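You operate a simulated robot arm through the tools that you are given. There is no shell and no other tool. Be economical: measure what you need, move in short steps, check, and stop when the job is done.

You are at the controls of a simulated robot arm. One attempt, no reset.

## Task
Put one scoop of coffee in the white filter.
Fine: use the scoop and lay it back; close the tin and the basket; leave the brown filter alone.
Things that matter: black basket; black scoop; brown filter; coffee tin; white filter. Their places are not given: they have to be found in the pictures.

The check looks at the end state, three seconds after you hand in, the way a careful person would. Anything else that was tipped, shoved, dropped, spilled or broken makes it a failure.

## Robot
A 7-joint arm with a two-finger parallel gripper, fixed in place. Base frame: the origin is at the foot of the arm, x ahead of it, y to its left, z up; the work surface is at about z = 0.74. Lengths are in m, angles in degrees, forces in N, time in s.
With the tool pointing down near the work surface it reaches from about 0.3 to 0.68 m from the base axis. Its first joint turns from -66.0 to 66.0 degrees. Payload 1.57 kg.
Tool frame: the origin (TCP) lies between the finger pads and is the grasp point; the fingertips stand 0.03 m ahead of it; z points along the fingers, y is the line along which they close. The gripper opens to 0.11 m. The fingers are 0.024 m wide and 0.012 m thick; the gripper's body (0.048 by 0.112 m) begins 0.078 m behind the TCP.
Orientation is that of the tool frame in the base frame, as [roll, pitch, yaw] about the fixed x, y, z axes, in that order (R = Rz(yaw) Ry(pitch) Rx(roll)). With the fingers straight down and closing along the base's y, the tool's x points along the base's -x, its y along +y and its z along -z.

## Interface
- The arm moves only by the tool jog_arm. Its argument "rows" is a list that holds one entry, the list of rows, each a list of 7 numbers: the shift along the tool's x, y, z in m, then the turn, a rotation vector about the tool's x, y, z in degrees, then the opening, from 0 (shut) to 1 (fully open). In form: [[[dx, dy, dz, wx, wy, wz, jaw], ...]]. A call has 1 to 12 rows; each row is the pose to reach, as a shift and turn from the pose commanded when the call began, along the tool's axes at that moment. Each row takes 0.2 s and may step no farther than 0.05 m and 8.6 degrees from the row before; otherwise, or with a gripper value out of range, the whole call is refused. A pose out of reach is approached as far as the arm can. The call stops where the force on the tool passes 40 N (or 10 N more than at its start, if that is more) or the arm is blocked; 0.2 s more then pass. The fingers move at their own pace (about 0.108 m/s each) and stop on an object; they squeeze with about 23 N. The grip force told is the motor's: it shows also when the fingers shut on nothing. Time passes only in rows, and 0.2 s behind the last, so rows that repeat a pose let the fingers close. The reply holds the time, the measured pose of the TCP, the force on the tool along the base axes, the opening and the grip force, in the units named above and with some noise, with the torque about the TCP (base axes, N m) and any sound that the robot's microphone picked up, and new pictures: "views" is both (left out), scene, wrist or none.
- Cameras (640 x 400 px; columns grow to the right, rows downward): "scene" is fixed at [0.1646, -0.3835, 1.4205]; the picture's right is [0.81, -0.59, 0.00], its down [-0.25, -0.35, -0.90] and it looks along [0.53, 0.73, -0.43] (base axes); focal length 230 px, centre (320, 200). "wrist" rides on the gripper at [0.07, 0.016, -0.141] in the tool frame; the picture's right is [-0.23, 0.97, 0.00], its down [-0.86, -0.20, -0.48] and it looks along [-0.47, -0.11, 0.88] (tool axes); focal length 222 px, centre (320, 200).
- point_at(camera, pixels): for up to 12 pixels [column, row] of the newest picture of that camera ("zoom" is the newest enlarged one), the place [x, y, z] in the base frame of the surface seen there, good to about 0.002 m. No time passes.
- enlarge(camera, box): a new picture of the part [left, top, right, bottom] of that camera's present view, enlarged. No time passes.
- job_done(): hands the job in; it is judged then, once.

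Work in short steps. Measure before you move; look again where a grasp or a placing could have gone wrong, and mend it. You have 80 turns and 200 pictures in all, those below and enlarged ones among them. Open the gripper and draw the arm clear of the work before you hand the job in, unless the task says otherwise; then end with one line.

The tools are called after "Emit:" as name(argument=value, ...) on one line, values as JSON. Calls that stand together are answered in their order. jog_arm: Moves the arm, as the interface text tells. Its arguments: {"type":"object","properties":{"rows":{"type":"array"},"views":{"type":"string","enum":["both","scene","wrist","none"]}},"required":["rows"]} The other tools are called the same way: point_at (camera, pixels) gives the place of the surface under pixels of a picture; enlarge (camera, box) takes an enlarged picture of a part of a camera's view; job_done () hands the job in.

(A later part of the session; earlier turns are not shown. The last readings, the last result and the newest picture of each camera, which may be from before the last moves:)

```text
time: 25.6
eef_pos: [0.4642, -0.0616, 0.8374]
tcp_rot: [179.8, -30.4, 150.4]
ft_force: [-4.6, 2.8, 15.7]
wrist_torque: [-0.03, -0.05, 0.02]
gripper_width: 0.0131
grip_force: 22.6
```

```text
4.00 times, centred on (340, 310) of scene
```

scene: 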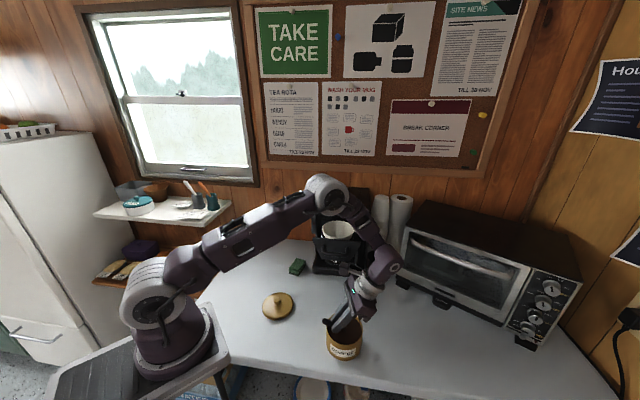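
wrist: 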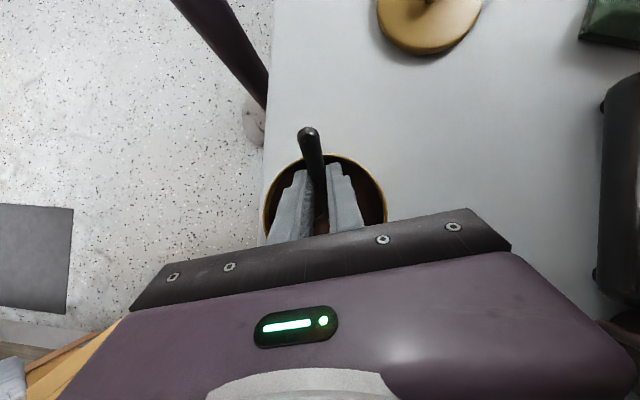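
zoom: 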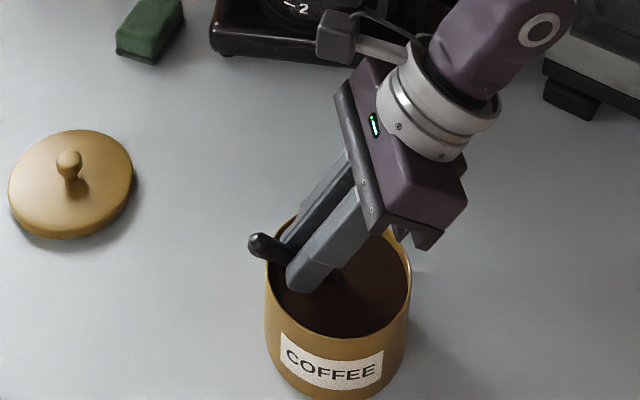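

The bowl is buried with fingers inside the mouth. Now I level the scoop out while raising it.

Emit:
jog_arm(rows=[[[0.0095, 0, -0.0029, 0, -7.5, 0, 0], [0.016, 0, -0.0021, 0, -15, 0, 0], [0.0242, 0, -0.0016, 0, -22.5, 0, 0], [0.0307, 0, -0.0003, 0, -30, 0, 0], [0.0368, 0, 0.0003, 0, -37.5, 0, 0], [0.0423, 0, -0.0002, 0, -45, 0, 0], [0.0523, 0, -0.0175, 0, -45, 0, 0], [0.0623, 0, -0.0348, 0, -45, 0, 0], [0.0623, 0, -0.0348, 0, -45, 0, 0]]])

Emit:
enlarge(camera="scene", box=[280, 260, 400, 360])

```text
time: 27.6
eef_pos: [0.4333, -0.0483, 0.8996]
tcp_rot: [179.6, 14.6, 150.1]
ft_force: [-0.4, 0.5, -0.4]
wrist_torque: [0.01, -0.01, 0.02]
gripper_width: 0.0129
grip_force: 22.8
```

scene: 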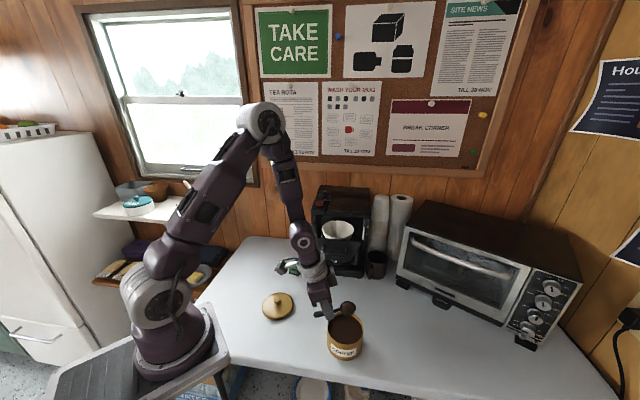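
wrist: 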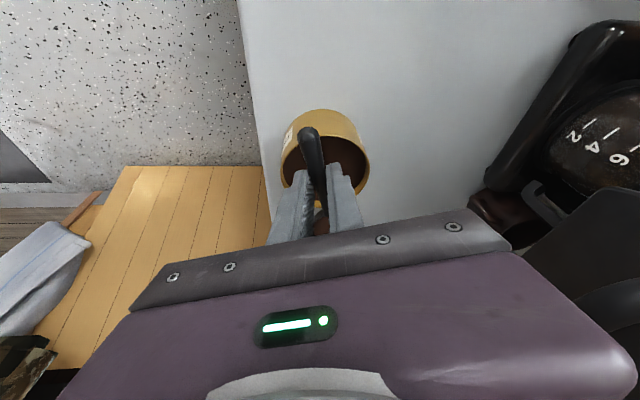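

```text
4.00 times, centred on (340, 310) of scene
```

zoom: 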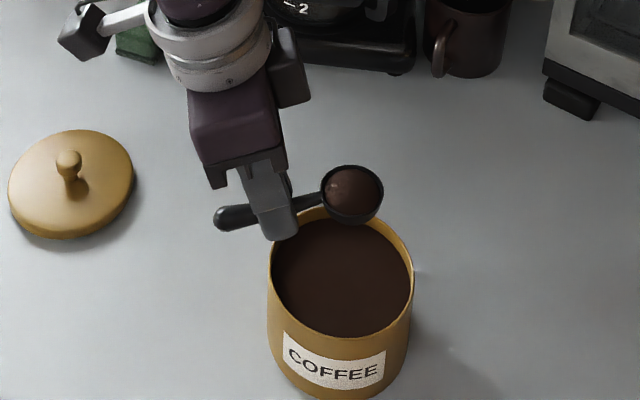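

The scoop is full. I check its level and the bowl position now.

Emit:
enlarge(camera="scene", box=[325, 292, 389, 332])

Emit:
point_at(camera="zoom", pixels=[[165, 100], [300, 110], [230, 20], [230, 170], [225, 85]])

Emit:
enlarge(camera="scene", box=[300, 200, 380, 260])

Emit:
point_at(camera="zoom", pixels=[[170, 195], [445, 210], [300, 165], [300, 240], [310, 200], [60, 270], [530, 330], [100, 400], [390, 400], [150, 300], [330, 310], [300, 90]])

```text
10.00 times, centred on (357, 312) of scene
```

zoom: 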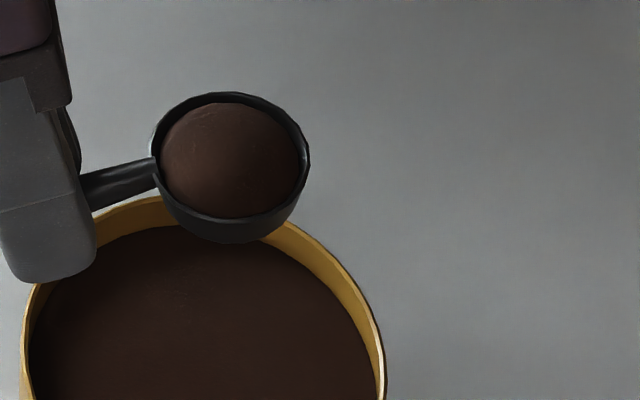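

```text
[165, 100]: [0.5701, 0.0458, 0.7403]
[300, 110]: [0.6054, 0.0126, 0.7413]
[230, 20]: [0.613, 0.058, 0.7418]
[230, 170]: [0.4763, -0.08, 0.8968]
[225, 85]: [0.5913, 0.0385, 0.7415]
```

```text
6.67 times, centred on (340, 230) of scene
```

zoom: 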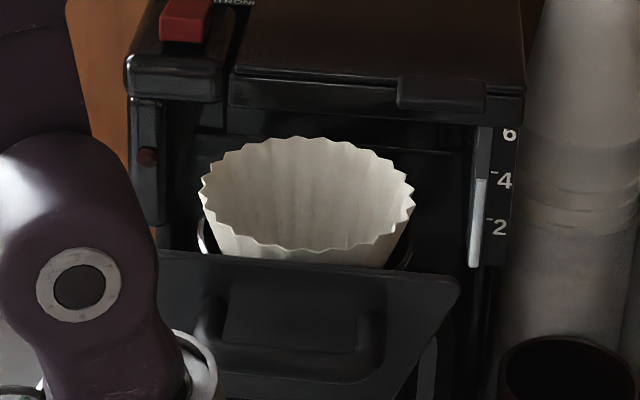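

```text
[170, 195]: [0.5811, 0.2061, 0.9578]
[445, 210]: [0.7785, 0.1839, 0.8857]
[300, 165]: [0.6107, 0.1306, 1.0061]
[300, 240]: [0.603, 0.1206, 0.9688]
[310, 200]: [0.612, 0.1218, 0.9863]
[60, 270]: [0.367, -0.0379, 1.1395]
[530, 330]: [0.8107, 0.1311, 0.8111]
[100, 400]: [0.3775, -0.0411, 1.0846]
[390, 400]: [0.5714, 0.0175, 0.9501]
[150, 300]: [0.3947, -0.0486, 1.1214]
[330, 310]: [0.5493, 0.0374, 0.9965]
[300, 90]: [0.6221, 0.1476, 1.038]
```

I measure scoop rim, and the filter's rim and panel's top edge in detail.

Emit:
point_at(camera="zoom", pixels=[[204, 192], [410, 200], [230, 243], [300, 252], [370, 243], [300, 140], [240, 150], [370, 155], [165, 258], [300, 266], [455, 284], [290, 235]])

Emit:
enlarge(camera="scene", box=[325, 292, 389, 332])

Emit:
point_at(camera="zoom", pixels=[[155, 160], [306, 165], [230, 97], [230, 212], [300, 185], [230, 160], [110, 185], [135, 178]])

```text
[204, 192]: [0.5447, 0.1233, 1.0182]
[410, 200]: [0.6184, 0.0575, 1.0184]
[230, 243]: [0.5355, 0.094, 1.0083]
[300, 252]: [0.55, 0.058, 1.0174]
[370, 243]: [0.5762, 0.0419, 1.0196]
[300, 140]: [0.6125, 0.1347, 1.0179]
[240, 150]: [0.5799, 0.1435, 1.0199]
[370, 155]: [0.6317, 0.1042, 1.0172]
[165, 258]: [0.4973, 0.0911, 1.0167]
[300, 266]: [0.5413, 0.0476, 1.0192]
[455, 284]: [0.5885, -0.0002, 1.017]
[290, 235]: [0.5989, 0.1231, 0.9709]
```

```text
10.00 times, centred on (357, 312) of scene
```

zoom: 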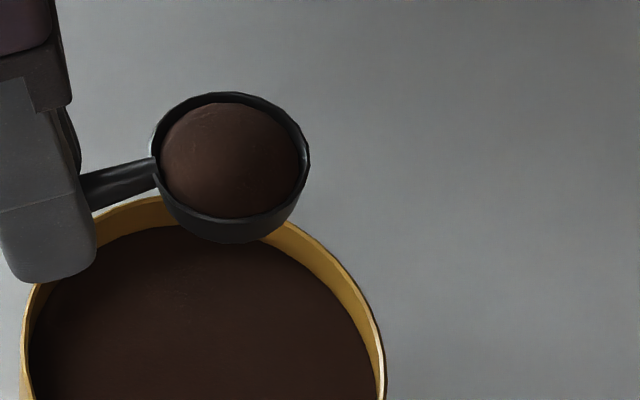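

```text
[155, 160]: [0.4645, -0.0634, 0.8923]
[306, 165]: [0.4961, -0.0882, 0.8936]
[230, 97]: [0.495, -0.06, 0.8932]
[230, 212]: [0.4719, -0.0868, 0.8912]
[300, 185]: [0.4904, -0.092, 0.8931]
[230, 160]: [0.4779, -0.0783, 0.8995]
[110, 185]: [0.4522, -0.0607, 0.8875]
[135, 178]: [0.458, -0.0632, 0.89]
```

The scoop is still level (rim 0.892–0.894). Filter centre is (0.582,0.094), rim z 1.018; panel top edge 1.017; slide direction is (0.71,0.71). I rise 0.21 m keeping it level, then begin turning the handle to face the panel side.

Emit:
jog_arm(rows=[[[-0.0109, 0, -0.0406, 0, 0, 0, 0], [-0.0218, 0, -0.0811, 0, 0, 0, 0], [-0.0326, 0, -0.1217, 0, 0, 0, 0], [-0.0435, 0, -0.1623, 0, 0, 0, 0], [-0.0544, 0, -0.2029, 0, 0, 0, 0], [-0.0544, 0, -0.2029, -1.94, 0, -7.25, 0], [-0.0544, 0, -0.2029, -3.89, 0, -14.5, 0], [-0.0544, 0, -0.2029, -5.83, 0, -21.7, 0], [-0.0544, 0, -0.2029, -7.77, 0, -29, 0], [-0.0544, 0, -0.2029, -9.71, 0, -36.2, 0], [-0.0544, 0, -0.2029, -9.71, 0, -36.2, 0]]])

Emit:
enlarge(camera="scene", box=[270, 160, 400, 260])

```text
time: 30.0
eef_pos: [0.4347, -0.0472, 1.1082]
tcp_rot: [179.5, 14.9, -172.5]
ft_force: [-0.4, -0.3, 0.2]
wrist_torque: [-0.03, 0.03, 0.0]
gripper_width: 0.0128
grip_force: 23.8
```

scene: 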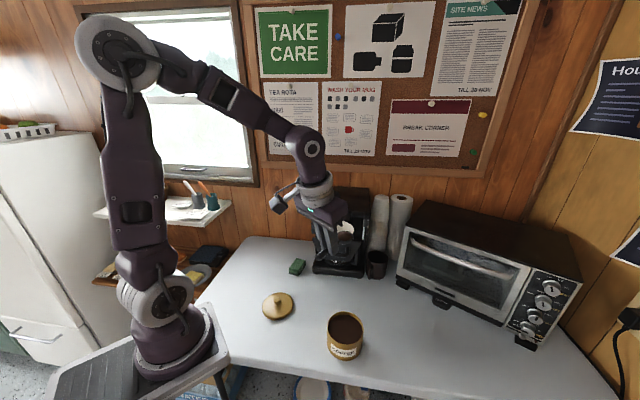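
wrist: 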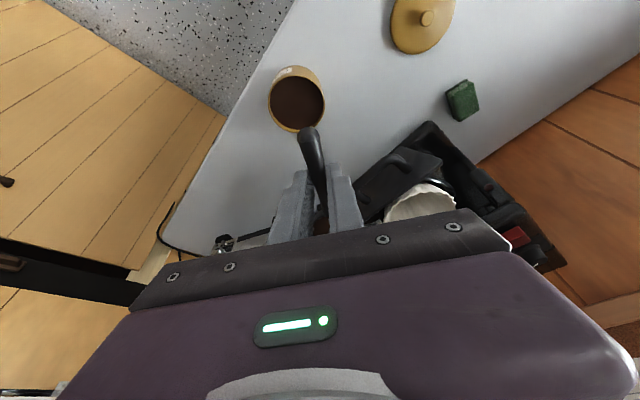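

```text
4.00 times, centred on (335, 210) of scene
```

zoom: 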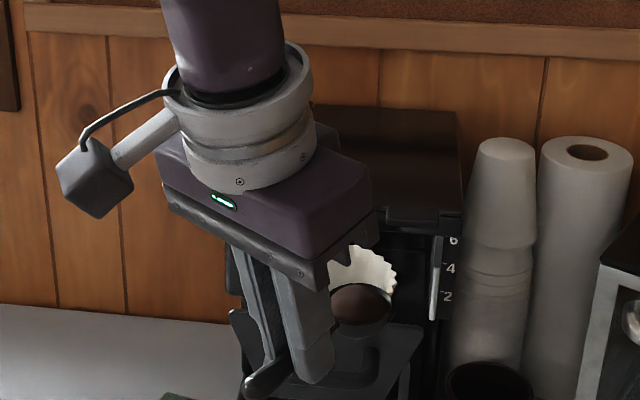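

The bowl stays level and clear. I finish the turn (handle azimuth 225°) while carrying the bowl over the filter at z about 1.11.

Emit:
jog_arm(rows=[[[-0.0201, 0.0145, 0.0028, -1.62, 0, -6.04, 0], [-0.0402, 0.0291, 0.0056, -3.24, 0, -12.08, 0], [-0.0603, 0.0436, 0.0084, -4.86, 0, -18.1, 0], [-0.0803, 0.0581, 0.0112, -6.48, 0, -24.15, 0], [-0.1004, 0.0727, 0.014, -8.1, 0, -30.2, 0], [-0.1205, 0.0872, 0.0168, -9.71, 0, -36.2, 0], [-0.1205, 0.0872, 0.0168, -9.71, 0, -36.2, 0]]])

Emit:
enlarge(camera="scene", box=[290, 160, 390, 240])

```text
time: 31.6
eef_pos: [0.5422, 0.0554, 1.125]
tcp_rot: [179.5, 15.2, -134.9]
ft_force: [-0.3, 0.4, 0.3]
wrist_torque: [0.0, 0.03, 0.03]
gripper_width: 0.0128
grip_force: 22.9
```

scene: 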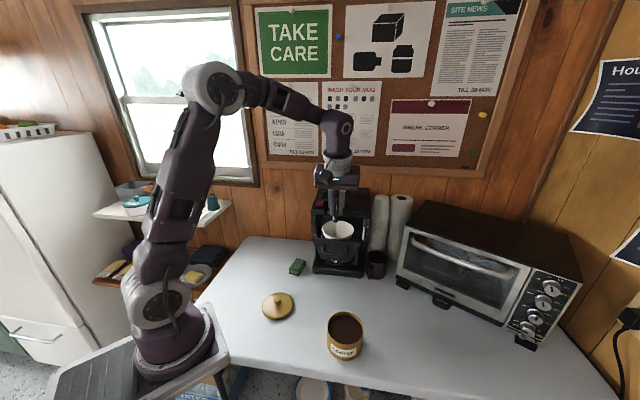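
wrist: 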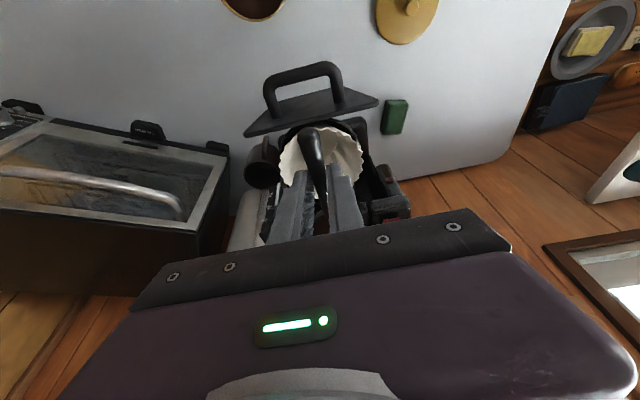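

```text
5.00 times, centred on (340, 200) of scene
```

zoom: 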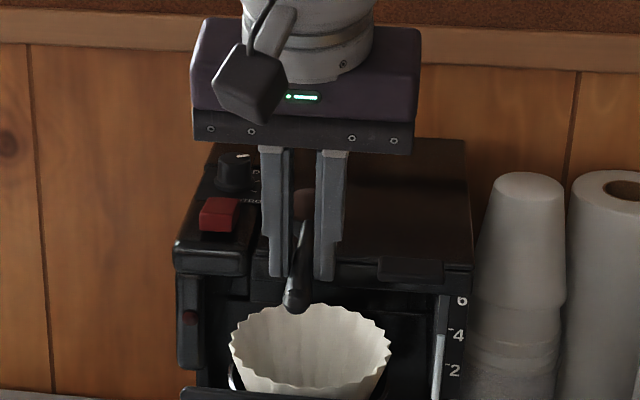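

I verify the bowl place through the gap between the fingers at zoom (305,200).

Emit:
point_at(camera="zoom", pixels=[[305, 195], [300, 210], [310, 192], [295, 300], [300, 240], [340, 260], [275, 275], [385, 350], [235, 340]])

```text
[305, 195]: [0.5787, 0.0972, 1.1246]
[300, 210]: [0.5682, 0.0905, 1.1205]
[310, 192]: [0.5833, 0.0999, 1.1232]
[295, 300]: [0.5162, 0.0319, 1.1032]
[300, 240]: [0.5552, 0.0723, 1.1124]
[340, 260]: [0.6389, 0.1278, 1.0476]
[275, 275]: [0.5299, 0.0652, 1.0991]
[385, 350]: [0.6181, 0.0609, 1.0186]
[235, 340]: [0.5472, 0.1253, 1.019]
```

The bowl is centred over the filter (0.58,0.096), rim z about 1.117. I roll the scoop about its handle toward the left to 88°, rising a little, and look.

Emit:
jog_arm(rows=[[[-0.001, -0.0005, -0.004, 7.73, 0, -2.07, 0], [-0.002, -0.001, -0.008, 15.46, 0, -4.14, 0], [-0.003, -0.0015, -0.0116, 23.2, 0, -6.2, 0], [-0.0031, -0.002, -0.0116, 30.9, 0, -8.3, 0], [-0.0031, -0.003, -0.0116, 38.6, 0, -10.4, 0], [-0.0031, -0.0035, -0.0116, 46.4, 0, -12.4, 0], [-0.0031, -0.004, -0.0116, 54.1, 0, -14.5, 0], [-0.0031, -0.005, -0.0116, 61.8, 0, -16.6, 0], [-0.0031, -0.006, -0.0116, 69.6, 0, -18.6, 0], [-0.0031, -0.0065, -0.0116, 77.3, 0, -20.7, 0], [-0.0031, -0.007, -0.0116, 85, 0, -22.8, 0]]])

Emit:
enlarge(camera="scene", box=[290, 160, 390, 240])

```text
time: 34.0
eef_pos: [0.5477, 0.0508, 1.1354]
tcp_rot: [-92.2, 0.9, -119.7]
ft_force: [-0.7, -0.3, 0.3]
wrist_torque: [0.03, 0.03, -0.02]
gripper_width: 0.0128
grip_force: 23.1
```

scene: 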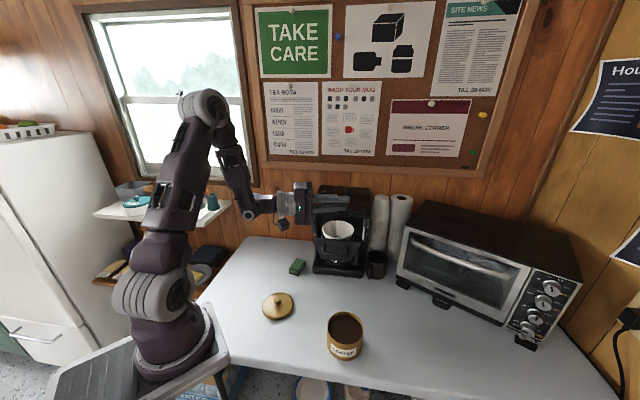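
wrist: 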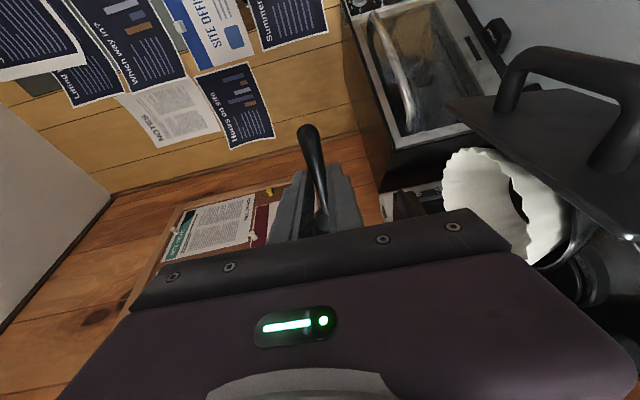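

```text
5.00 times, centred on (340, 200) of scene
```

zoom: 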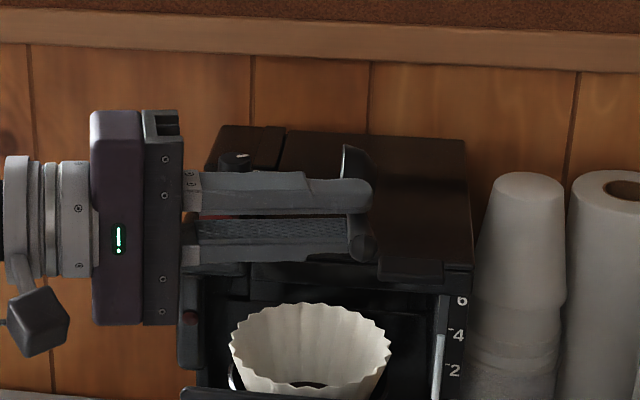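

Coffee shows at the bottom of the filter (dark patch). I roll another 40° to empty the bowl, watching clearance.

Emit:
jog_arm(rows=[[[0, 0, 0, 7.73, 0, -2.07, 0], [0, 0, 0, 15.46, 0, -4.14, 0], [0, 0, 0, 23.2, 0, -6.2, 0], [0, 0, 0, 30.9, 0, -8.3, 0], [0, 0, 0, 38.6, 0, -10.4, 0], [0, 0, 0, 38.6, 0, -10.4, 0], [0, 0, 0, 38.6, 0, -10.4, 0]]])

Emit:
enlarge(camera="scene", box=[290, 160, 390, 240])

```text
time: 35.3
eef_pos: [0.5478, 0.0555, 1.1396]
tcp_rot: [-53.7, -8.3, -122.1]
ft_force: [-2.7, 4.3, 12.9]
wrist_torque: [1.03, 1.04, -0.11]
gripper_width: 0.0132
grip_force: 23.5
stopped in row 6: the force on the tool passed its limit at 63 N (the readings are from after the stop); the commanded pose is now the measured one
```

scene: 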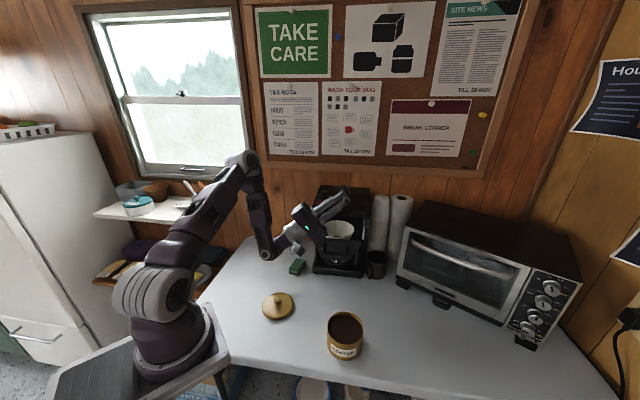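
wrist: 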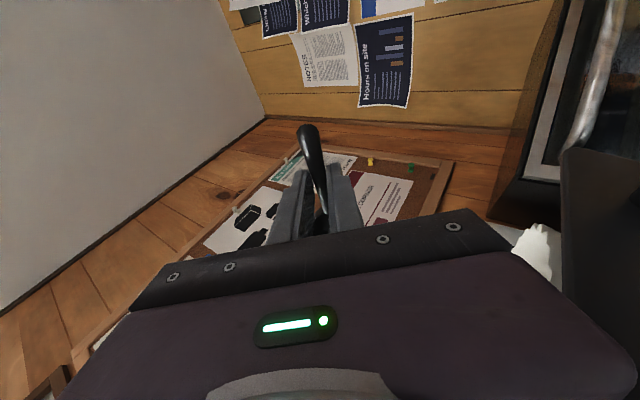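

```text
5.00 times, centred on (340, 200) of scene
```

zoom: 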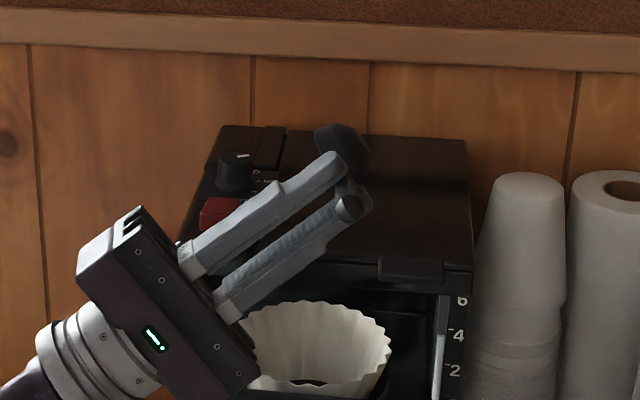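

The gripper body's low corner touched the basket panel. I lift 3 cm straight up, then check the basket has not moved or been knocked.

Emit:
jog_arm(rows=[[[0.0016, -0.0079, 0.006, 0, 0, 0, 0], [0.0048, -0.0236, 0.0178, 0, 0, 0, 0], [0.0048, -0.0236, 0.0178, -7.73, 0, 2.07, 0], [0.0048, -0.0236, 0.0178, -15.46, 0, 4.14, 0], [0.0048, -0.0236, 0.0178, -23.2, 0, 6.2, 0], [0.0048, -0.0236, 0.0178, -30.9, 0, 8.3, 0], [0.0048, -0.0236, 0.0178, -38.6, 0, 10.4, 0]]])

Emit:
enlarge(camera="scene", box=[290, 160, 390, 260])

Emit:
enlarge(camera="wrist", box=[420, 20, 640, 280])

```text
time: 36.9
eef_pos: [0.5494, 0.0542, 1.1688]
tcp_rot: [-92.7, 1.3, -119.2]
ft_force: [-0.7, -0.5, -0.1]
wrist_torque: [-0.01, 0.02, 0.01]
gripper_width: 0.0129
grip_force: 23.2
```

scene: 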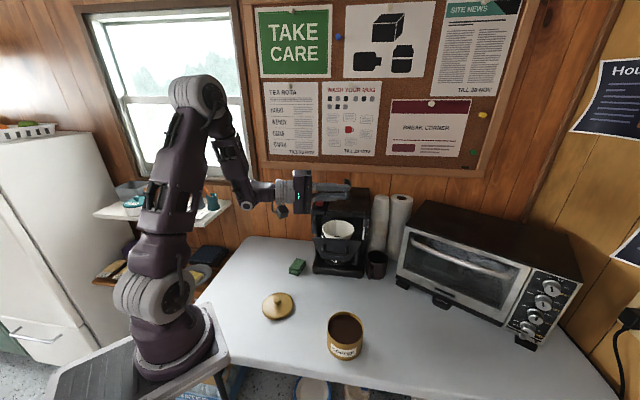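
wrist: 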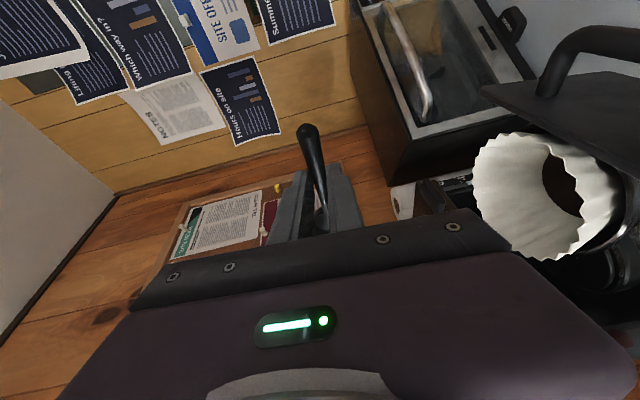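

```text
4.00 times, centred on (340, 210) of scene
```

zoom: 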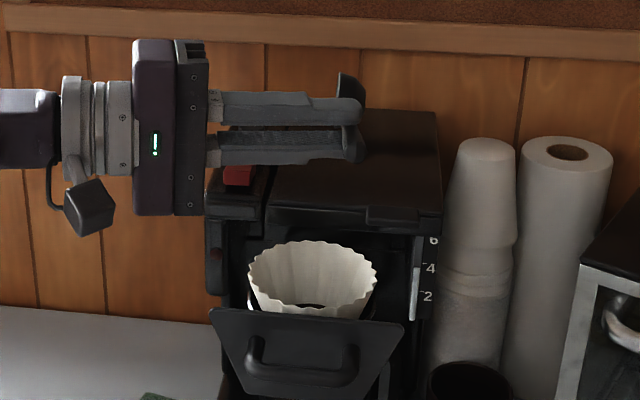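

```text
1.54 times, centred on (530, 150) of wrist
```

zoom: 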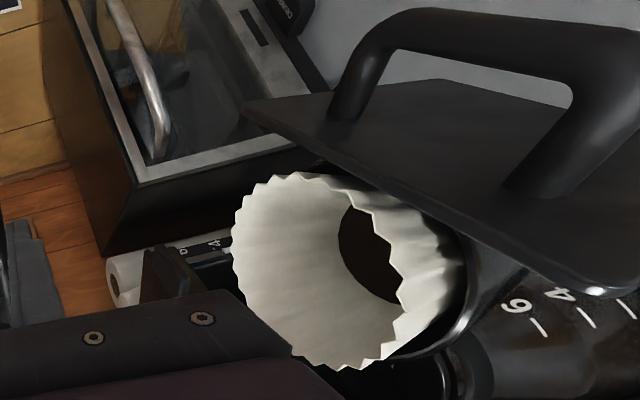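

Coffee is in the white filter and nothing spilled. I roll back level to check the bowl is empty.

Emit:
jog_arm(rows=[[[0, 0, 0, -7.73, 0, 2.07, 0], [0, 0, 0, -15.46, 0, 4.14, 0], [0, 0, 0, -23.2, 0, 6.2, 0], [0, 0, 0, -30.9, 0, 8.3, 0], [0, 0, 0, -38.6, 0, 10.4, 0], [0, 0, 0, -46.4, 0, 12.4, 0], [0, 0, 0, -54.1, 0, 14.5, 0], [0, 0, 0, -61.8, 0, 16.6, 0], [0, 0, 0, -69.6, 0, 18.6, 0], [0, 0, 0, -77.3, 0, 20.7, 0], [0, 0, 0, -85, 0, 22.8, 0]]])

Emit:
enlarge(camera="scene", box=[290, 160, 390, 260])

```text
time: 39.3
eef_pos: [0.5468, 0.0544, 1.1691]
tcp_rot: [178.8, 15.8, -134.5]
ft_force: [0.5, -0.7, 0.3]
wrist_torque: [0.0, 0.01, -0.04]
gripper_width: 0.0129
grip_force: 23.4
```

scene: 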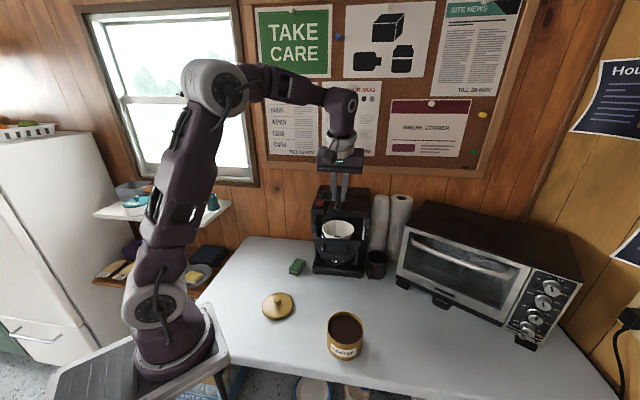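
wrist: 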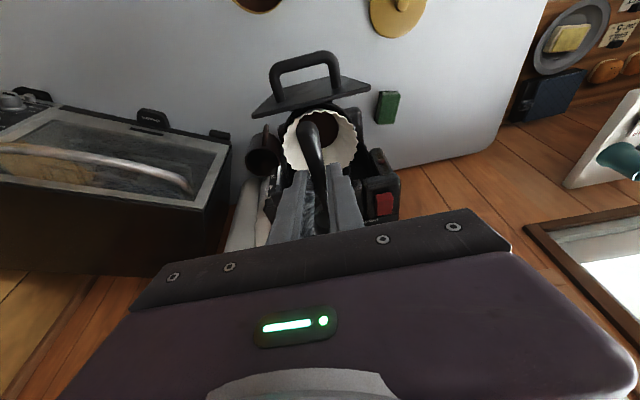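

```text
4.00 times, centred on (340, 210) of scene
```

zoom: 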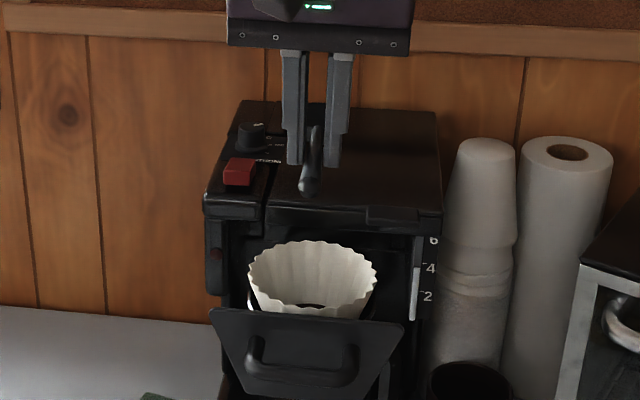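

Pour done. I carry the scoop back, turning to its original heading, to above its starting spot.

Emit:
jog_arm(rows=[[[0.0172, 0.0132, 0.0019, 2.27, 0, 8.02, 0], [0.0344, 0.0265, 0.0039, 4.54, 0, 16.04, 0], [0.0517, 0.0397, 0.0058, 6.8, 0, 24.07, 0], [0.0689, 0.053, 0.0077, 9.07, 0, 32.1, 0], [0.0861, 0.0662, 0.0097, 11.33, 0, 40.1, 0], [0.1033, 0.0794, 0.0116, 13.6, 0, 48.1, 0], [0.1205, 0.0927, 0.0135, 15.87, 0, 56.15, 0], [0.1378, 0.1059, 0.0155, 18.1, 0, 64.2, 0], [0.155, 0.1192, 0.0174, 20.4, 0, 72.2, 0], [0.155, 0.1192, 0.0174, 20.4, 0, 72.2, 0]]])

Emit:
enlarge(camera="scene", box=[260, 160, 400, 270])

```text
time: 41.5
eef_pos: [0.3611, 0.0348, 1.1097]
tcp_rot: [179.8, 14.8, 150.6]
ft_force: [0.1, 0.4, -0.2]
wrist_torque: [0.0, 0.04, 0.0]
gripper_width: 0.0132
grip_force: 22.8
```

scene: 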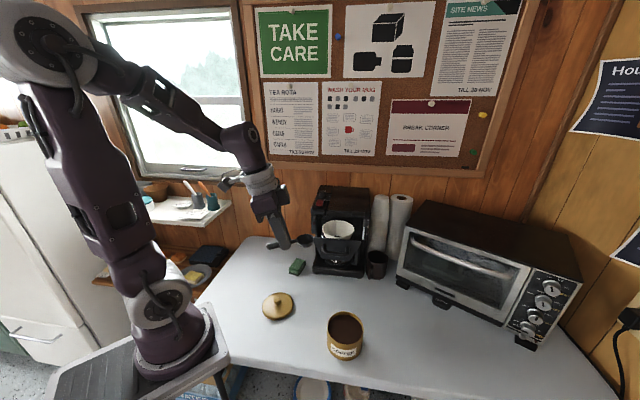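
wrist: 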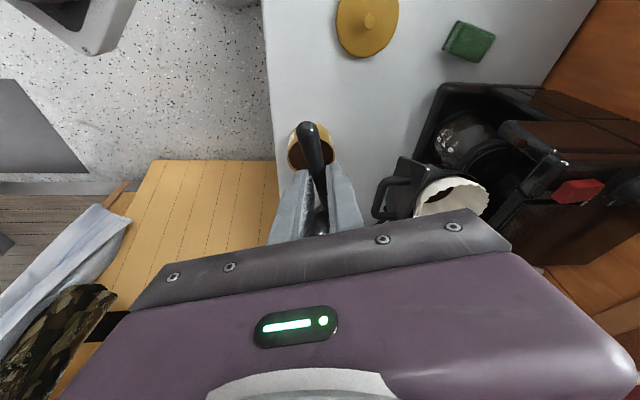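

```text
3.64 times, centred on (330, 215) of scene
```

zoom: 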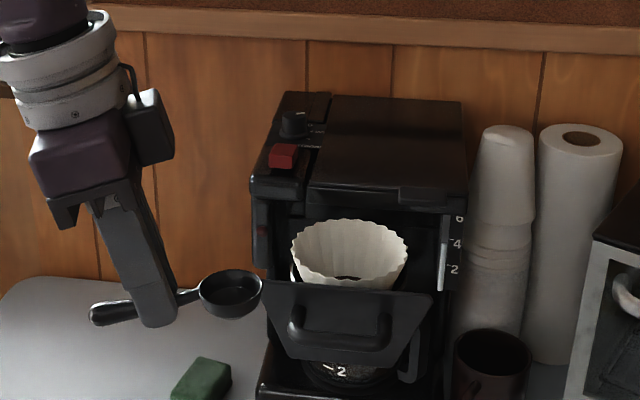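

The bowl is empty. I measure its rim for the put-down.

Emit:
point_at(camera="zoom", pixels=[[201, 292], [261, 290], [230, 272], [232, 316], [230, 308], [95, 315], [110, 312], [188, 297]])

```text
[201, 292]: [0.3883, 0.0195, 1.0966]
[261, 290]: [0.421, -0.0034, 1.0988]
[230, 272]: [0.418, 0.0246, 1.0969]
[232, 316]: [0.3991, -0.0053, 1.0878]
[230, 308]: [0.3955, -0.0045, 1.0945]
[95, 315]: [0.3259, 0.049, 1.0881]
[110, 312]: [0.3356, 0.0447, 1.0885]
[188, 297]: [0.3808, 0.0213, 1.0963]
```

Rim is about 12.7 mm below TCP and level. I lower to TCP z 0.79 first.

Emit:
jog_arm(rows=[[[0.0102, 0, 0.0387, 0, 0, 0, 0], [0.0204, 0, 0.0774, 0, 0, 0, 0], [0.0306, 0, 0.116, 0, 0, 0, 0], [0.0408, 0, 0.1547, 0, 0, 0, 0], [0.0511, 0, 0.1934, 0, 0, 0, 0], [0.0613, 0, 0.2321, 0, 0, 0, 0], [0.0715, 0, 0.2707, 0, 0, 0, 0], [0.0817, 0, 0.3094, 0, 0, 0, 0], [0.0817, 0, 0.3094, 0, 0, 0, 0]]])

Emit:
enlarge(camera="scene", box=[250, 270, 350, 350])

```text
time: 43.5
eef_pos: [0.3591, 0.0363, 1.0507]
tcp_rot: [179.7, 14.8, 150.6]
ft_force: [-0.6, -0.9, 0.1]
wrist_torque: [0.04, -0.01, 0.01]
gripper_width: 0.013
grip_force: 23.1
out of reach, approached as far as the arm can: row 2, 3, 4, 5, 6, 7, 8, 9
```

scene: 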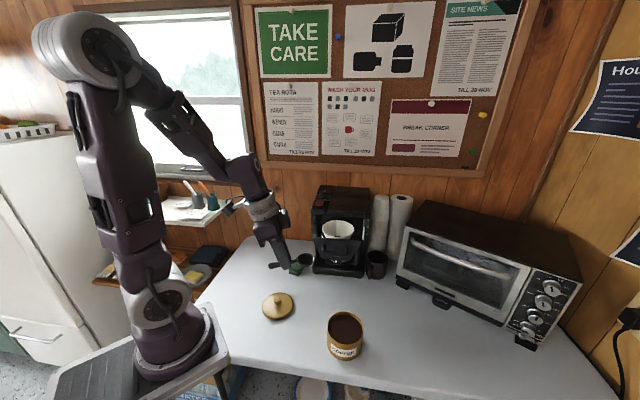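
wrist: 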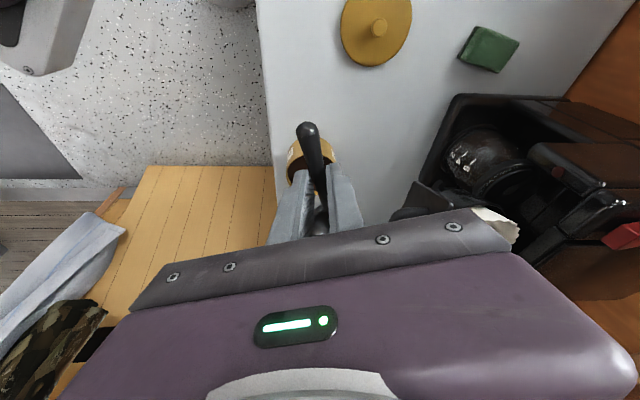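

```text
5.00 times, centred on (300, 310) of scene
```

zoom: 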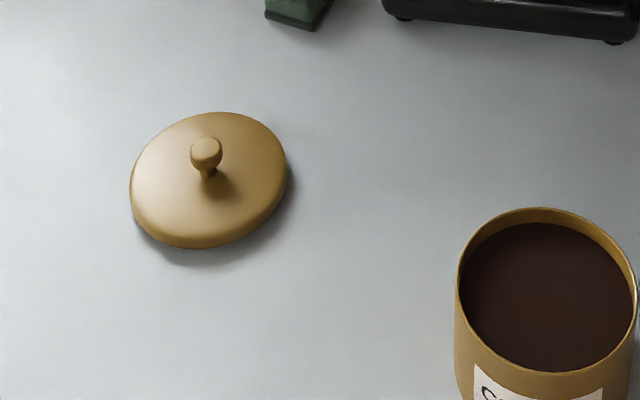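

That posture runs out of travel there. I'll route as I came: out to above the tin, down to z 0.90, then back toward the scoop's spot.

Emit:
jog_arm(rows=[[[-0.0327, -0.0119, 0.0088, 0, 0, 0, 0], [-0.0654, -0.0238, 0.0175, 0, 0, 0, 0], [-0.0981, -0.0357, 0.0263, 0, 0, 0, 0], [-0.0885, -0.0357, 0.0626, 0, 0, 0, 0], [-0.0789, -0.0357, 0.0988, 0, 0, 0, 0], [-0.0693, -0.0357, 0.1351, 0, 0, 0, 0], [-0.0598, -0.0357, 0.1713, 0, 0, 0, 0], [-0.0598, -0.0357, 0.1713, 0, 0, 0, 0]]])

```text
time: 45.3
eef_pos: [0.4314, -0.0489, 0.9032]
tcp_rot: [179.8, 14.8, 150.6]
ft_force: [-0.9, 0.5, 0.1]
wrist_torque: [0.01, -0.01, -0.01]
gripper_width: 0.0129
grip_force: 23.2
```

scene: 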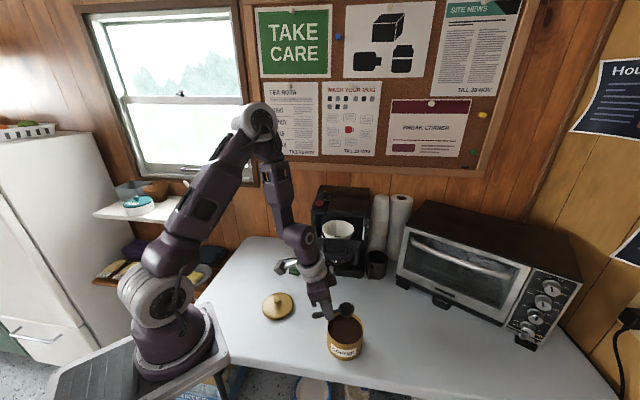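
wrist: 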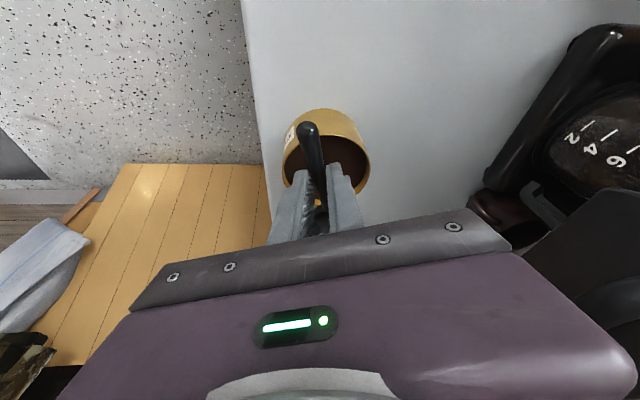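

The posture is good again. I move back over the spot and down to z about 0.80.

Emit:
jog_arm(rows=[[[0.0351, 0.0127, -0.0015, 0, 0, 0, 0], [0.0703, 0.0253, -0.003, 0, 0, 0, 0], [0.1054, 0.038, -0.0045, 0, 0, -0.6, 0], [0.1156, 0.038, 0.0342, 0, 0, -0.6, 0], [0.1258, 0.038, 0.0729, 0, 0, -0.6, 0], [0.1258, 0.038, 0.0729, 0, 0, -0.6, 0]]])

Emit:
enlarge(camera="scene", box=[250, 270, 350, 350])

```text
time: 46.7
eef_pos: [0.3645, 0.0344, 0.7987]
tcp_rot: [-179.9, 14.8, 151.2]
ft_force: [0.2, -0.1, -0.5]
wrist_torque: [0.0, 0.0, 0.01]
gripper_width: 0.0129
grip_force: 23.2
```

scene: 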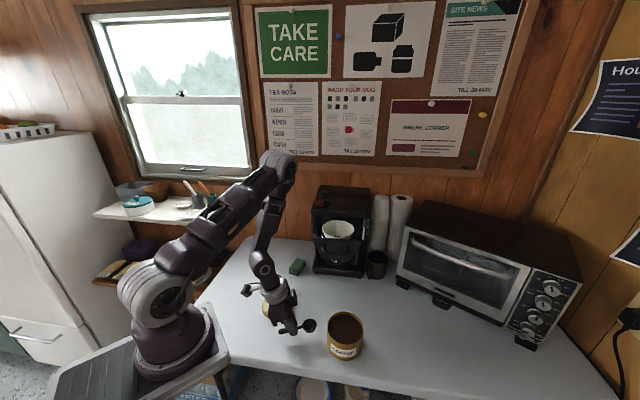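
wrist: 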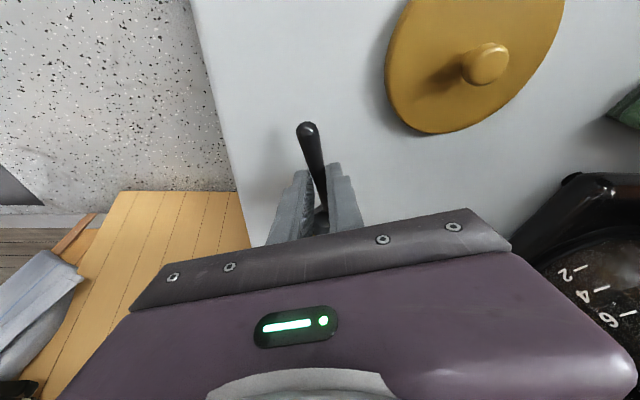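

```text
5.00 times, centred on (300, 310) of scene
```

zoom: 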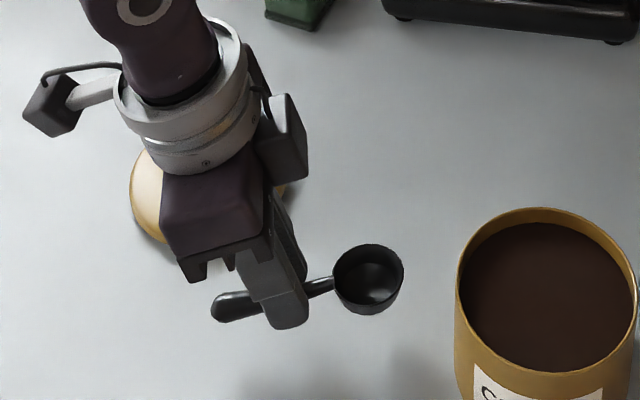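

About 2 cm to go; I correct 4 mm back and lower in small steps.

Emit:
jog_arm(rows=[[[0.0055, -0.001, 0.008, 0, 0, 0.6, 0], [0.0077, -0.002, 0.0155, 0, 0, 0.6, 0], [0.0084, -0.002, 0.0182, 0, 0, 0.6, 0], [0.0091, -0.002, 0.0204, 0, 0, 0.6, 0], [0.0091, -0.002, 0.0204, 0, 0, 0.6, 0]]], views="none")

Emit:
enlarge(camera="scene", box=[270, 310, 350, 360])

Emit:
point_at(camera="zoom", pixels=[[200, 170], [300, 170], [255, 140], [255, 210], [80, 200]])

```text
time: 47.9
eef_pos: [0.3601, 0.0326, 0.7752]
tcp_rot: [179.8, 14.8, 150.6]
ft_force: [-0.3, -1.3, 13.6]
wrist_torque: [0.18, 0.38, 0.01]
gripper_width: 0.013
grip_force: 23.0
```

```text
8.00 times, centred on (310, 335) of scene
```

zoom: 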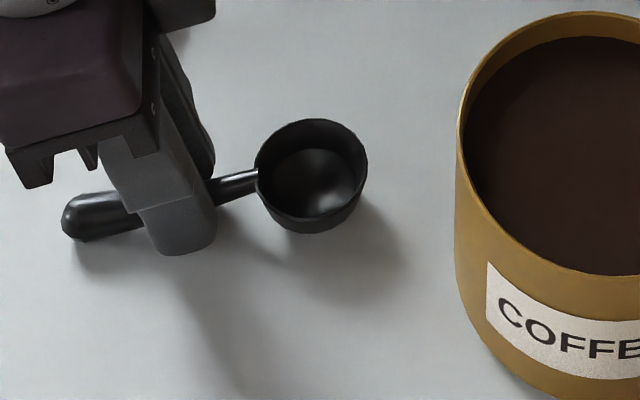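

```text
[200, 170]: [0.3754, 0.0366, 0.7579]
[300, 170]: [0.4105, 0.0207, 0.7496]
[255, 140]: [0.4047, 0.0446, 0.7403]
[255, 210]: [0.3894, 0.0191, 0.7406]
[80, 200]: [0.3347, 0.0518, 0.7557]
```

Contact with the table (13.6 N). I open gently, then rise straight up.

Emit:
jog_arm(rows=[[[0, 0, 0, 0, 0, 0, 0.2], [0, 0, 0, 0, 0, 0, 0.35], [0, 0, 0, 0, 0, 0, 0.35], [-0.0102, 0, -0.0387, 0, 0, 0, 0.35], [-0.0204, 0, -0.0774, 0, 0, 0, 0.35], [-0.0306, 0, -0.116, 0, 0, 0, 0.35]]])

Emit:
enlarge(camera="scene", box=[260, 290, 390, 371])

```text
time: 49.3
eef_pos: [0.3638, 0.0345, 0.8978]
tcp_rot: [179.9, 14.8, 150.6]
ft_force: [0.2, -0.5, 0.0]
wrist_torque: [0.0, 0.01, 0.01]
gripper_width: 0.0385
grip_force: 0.0
```

scene: 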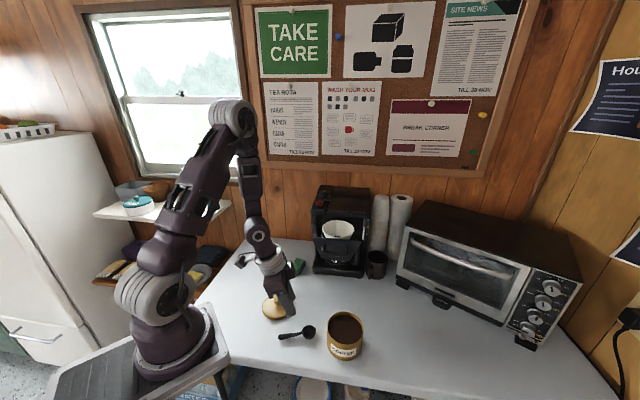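
wrist: 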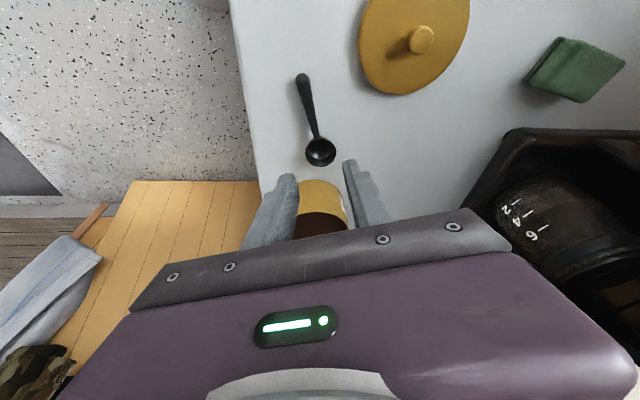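

```text
4.92 times, centred on (325, 330) of scene
```

zoom: 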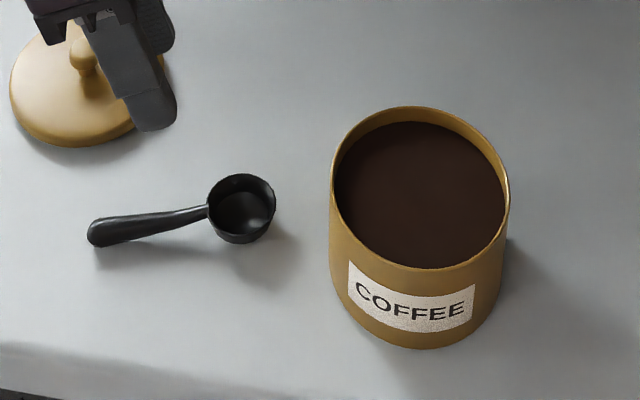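

The scoop is back exactly where it was. Now the lid: I measure its knob and the tin's rim.

Emit:
point_at(camera="wrist", pixels=[[420, 34], [420, 40], [412, 40], [428, 40], [420, 47]])

Emit:
point_at(camera="zoom", pixels=[[334, 178], [506, 185], [410, 110], [425, 268], [350, 140], [495, 235], [480, 137], [350, 235]])

Emit:
jog_arm(rows=[[[0, 0, -0.005, 0, 7.5, 0, 0.4], [0, 0, -0.01, 0, 15, 0, 0.4]]], views="none")

```text
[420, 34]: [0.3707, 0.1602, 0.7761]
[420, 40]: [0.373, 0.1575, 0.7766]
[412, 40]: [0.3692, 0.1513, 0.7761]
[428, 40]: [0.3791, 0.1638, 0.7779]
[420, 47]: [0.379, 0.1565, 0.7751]
```

```text
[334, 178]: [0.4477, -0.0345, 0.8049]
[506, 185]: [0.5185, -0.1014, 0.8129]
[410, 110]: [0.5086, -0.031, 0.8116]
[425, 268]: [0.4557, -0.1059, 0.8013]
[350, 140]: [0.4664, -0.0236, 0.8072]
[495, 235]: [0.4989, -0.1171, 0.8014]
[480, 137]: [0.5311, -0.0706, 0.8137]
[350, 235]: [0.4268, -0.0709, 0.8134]
```

```text
time: 49.9
eef_pos: [0.3592, 0.0335, 0.907]
tcp_rot: [179.9, -0.3, 150.6]
ft_force: [0.8, -0.7, 0.8]
wrist_torque: [0.0, -0.01, -0.02]
gripper_width: 0.0441
grip_force: 0.1
```

I turn the tool back to yaw 180 and go above the knob at (0.373,0.158).

Emit:
jog_arm(rows=[[[0.0123, 0.0288, 0, 0, 0, -7.35, 0.4], [0.0246, 0.0576, 0, 0, 0, -14.7, 0.4], [0.0368, 0.0864, 0, 0, 0, -22, 0.4], [0.0491, 0.1152, 0.02, 0, 0, -29.4, 0.4], [0.0491, 0.1152, 0.05, 0, 0, -29.4, 0.4], [0.0491, 0.1152, 0.05, 0, 0, -29.4, 0.4]]], views="wrist")

```text
time: 51.3
eef_pos: [0.3704, 0.1607, 0.855]
tcp_rot: [179.8, -0.1, -179.9]
ft_force: [-1.0, -0.2, -0.2]
wrist_torque: [0.04, 0.05, 0.01]
gripper_width: 0.0441
grip_force: 0.2
```

wrist: 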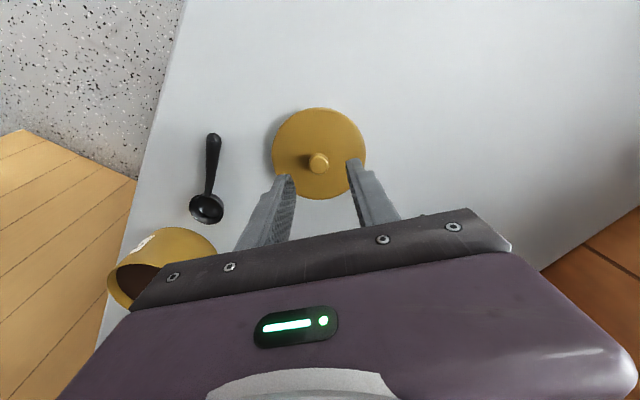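

I lower around the knob and close.

Emit:
jog_arm(rows=[[[-0.0015, -0.0012, 0.04, 0, 0, 0, 0.4], [-0.0015, -0.0012, 0.067, 0, 0, 0, 0.4], [-0.0015, -0.0012, 0.067, 0, 0, 0, 0.2], [-0.0015, -0.0012, 0.067, 0, 0, 0, 0], [-0.0015, -0.0012, 0.067, 0, 0, 0, 0], [-0.0015, -0.0012, 0.067, 0, 0, 0, 0]]], views="wrist")

```text
time: 52.7
eef_pos: [0.3706, 0.1595, 0.7903]
tcp_rot: [179.7, -0.1, -180.0]
ft_force: [-1.0, -0.4, 0.3]
wrist_torque: [0.01, 0.0, -0.03]
gripper_width: 0.0201
grip_force: 22.8
```

wrist: 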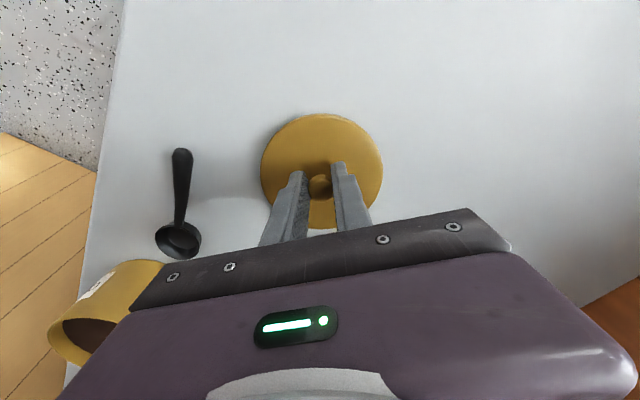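

Held. I lift and carry it over the tin, holding high, to compare lid and tin centres.

Emit:
jog_arm(rows=[[[0, 0, -0.03, 0, 0, 0, 0], [0, 0, -0.075, 0, 0, 0, 0], [0, 0, -0.12, 0, 0, 0, 0], [-0.018, -0.038, -0.13, 0, 0, 0, 0], [-0.036, -0.0765, -0.13, 0, 0, 0, 0], [-0.054, -0.1147, -0.13, 0, 0, 0, 0], [-0.0723, -0.153, -0.13, 0, 0, 0, 0], [-0.0904, -0.1912, -0.13, 0, 0, 0, 0], [-0.1084, -0.2295, -0.13, 0, 0, 0, 0], [-0.1084, -0.2295, -0.13, 0, 0, 0, 0]]])

Emit:
enlarge(camera="scene", box=[300, 270, 400, 360])

```text
time: 54.9
eef_pos: [0.4807, -0.0748, 0.9188]
tcp_rot: [179.8, -0.1, -179.9]
ft_force: [0.3, 0.0, -0.7]
wrist_torque: [0.0, -0.02, -0.01]
gripper_width: 0.0201
grip_force: 23.0
```

scene: 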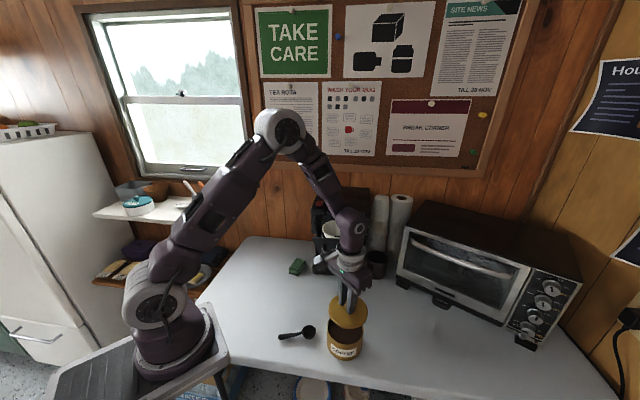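
wrist: 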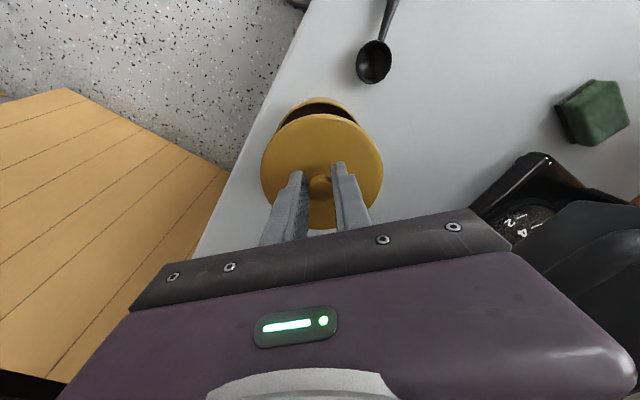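

```text
4.44 times, centred on (350, 315) of scene
```

zoom: 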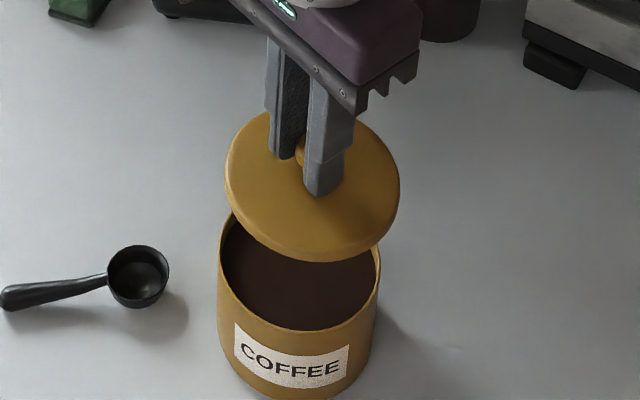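

I sample points along the tin rim and the lid edge to fit both circles.

Emit:
point_at(camera="zoom", pixels=[[224, 286], [244, 311], [272, 325], [300, 330], [335, 322], [362, 300], [232, 195], [265, 232], [320, 252], [372, 230], [396, 190], [392, 158]])

```text
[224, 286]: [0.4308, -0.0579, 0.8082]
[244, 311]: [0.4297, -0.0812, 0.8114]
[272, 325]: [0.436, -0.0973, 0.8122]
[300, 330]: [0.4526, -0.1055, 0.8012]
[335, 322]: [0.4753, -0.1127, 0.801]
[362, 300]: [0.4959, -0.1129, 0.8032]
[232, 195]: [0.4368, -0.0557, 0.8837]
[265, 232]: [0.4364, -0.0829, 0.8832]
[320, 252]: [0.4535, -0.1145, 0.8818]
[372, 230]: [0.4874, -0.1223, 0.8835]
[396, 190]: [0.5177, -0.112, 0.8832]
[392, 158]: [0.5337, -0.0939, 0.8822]
```

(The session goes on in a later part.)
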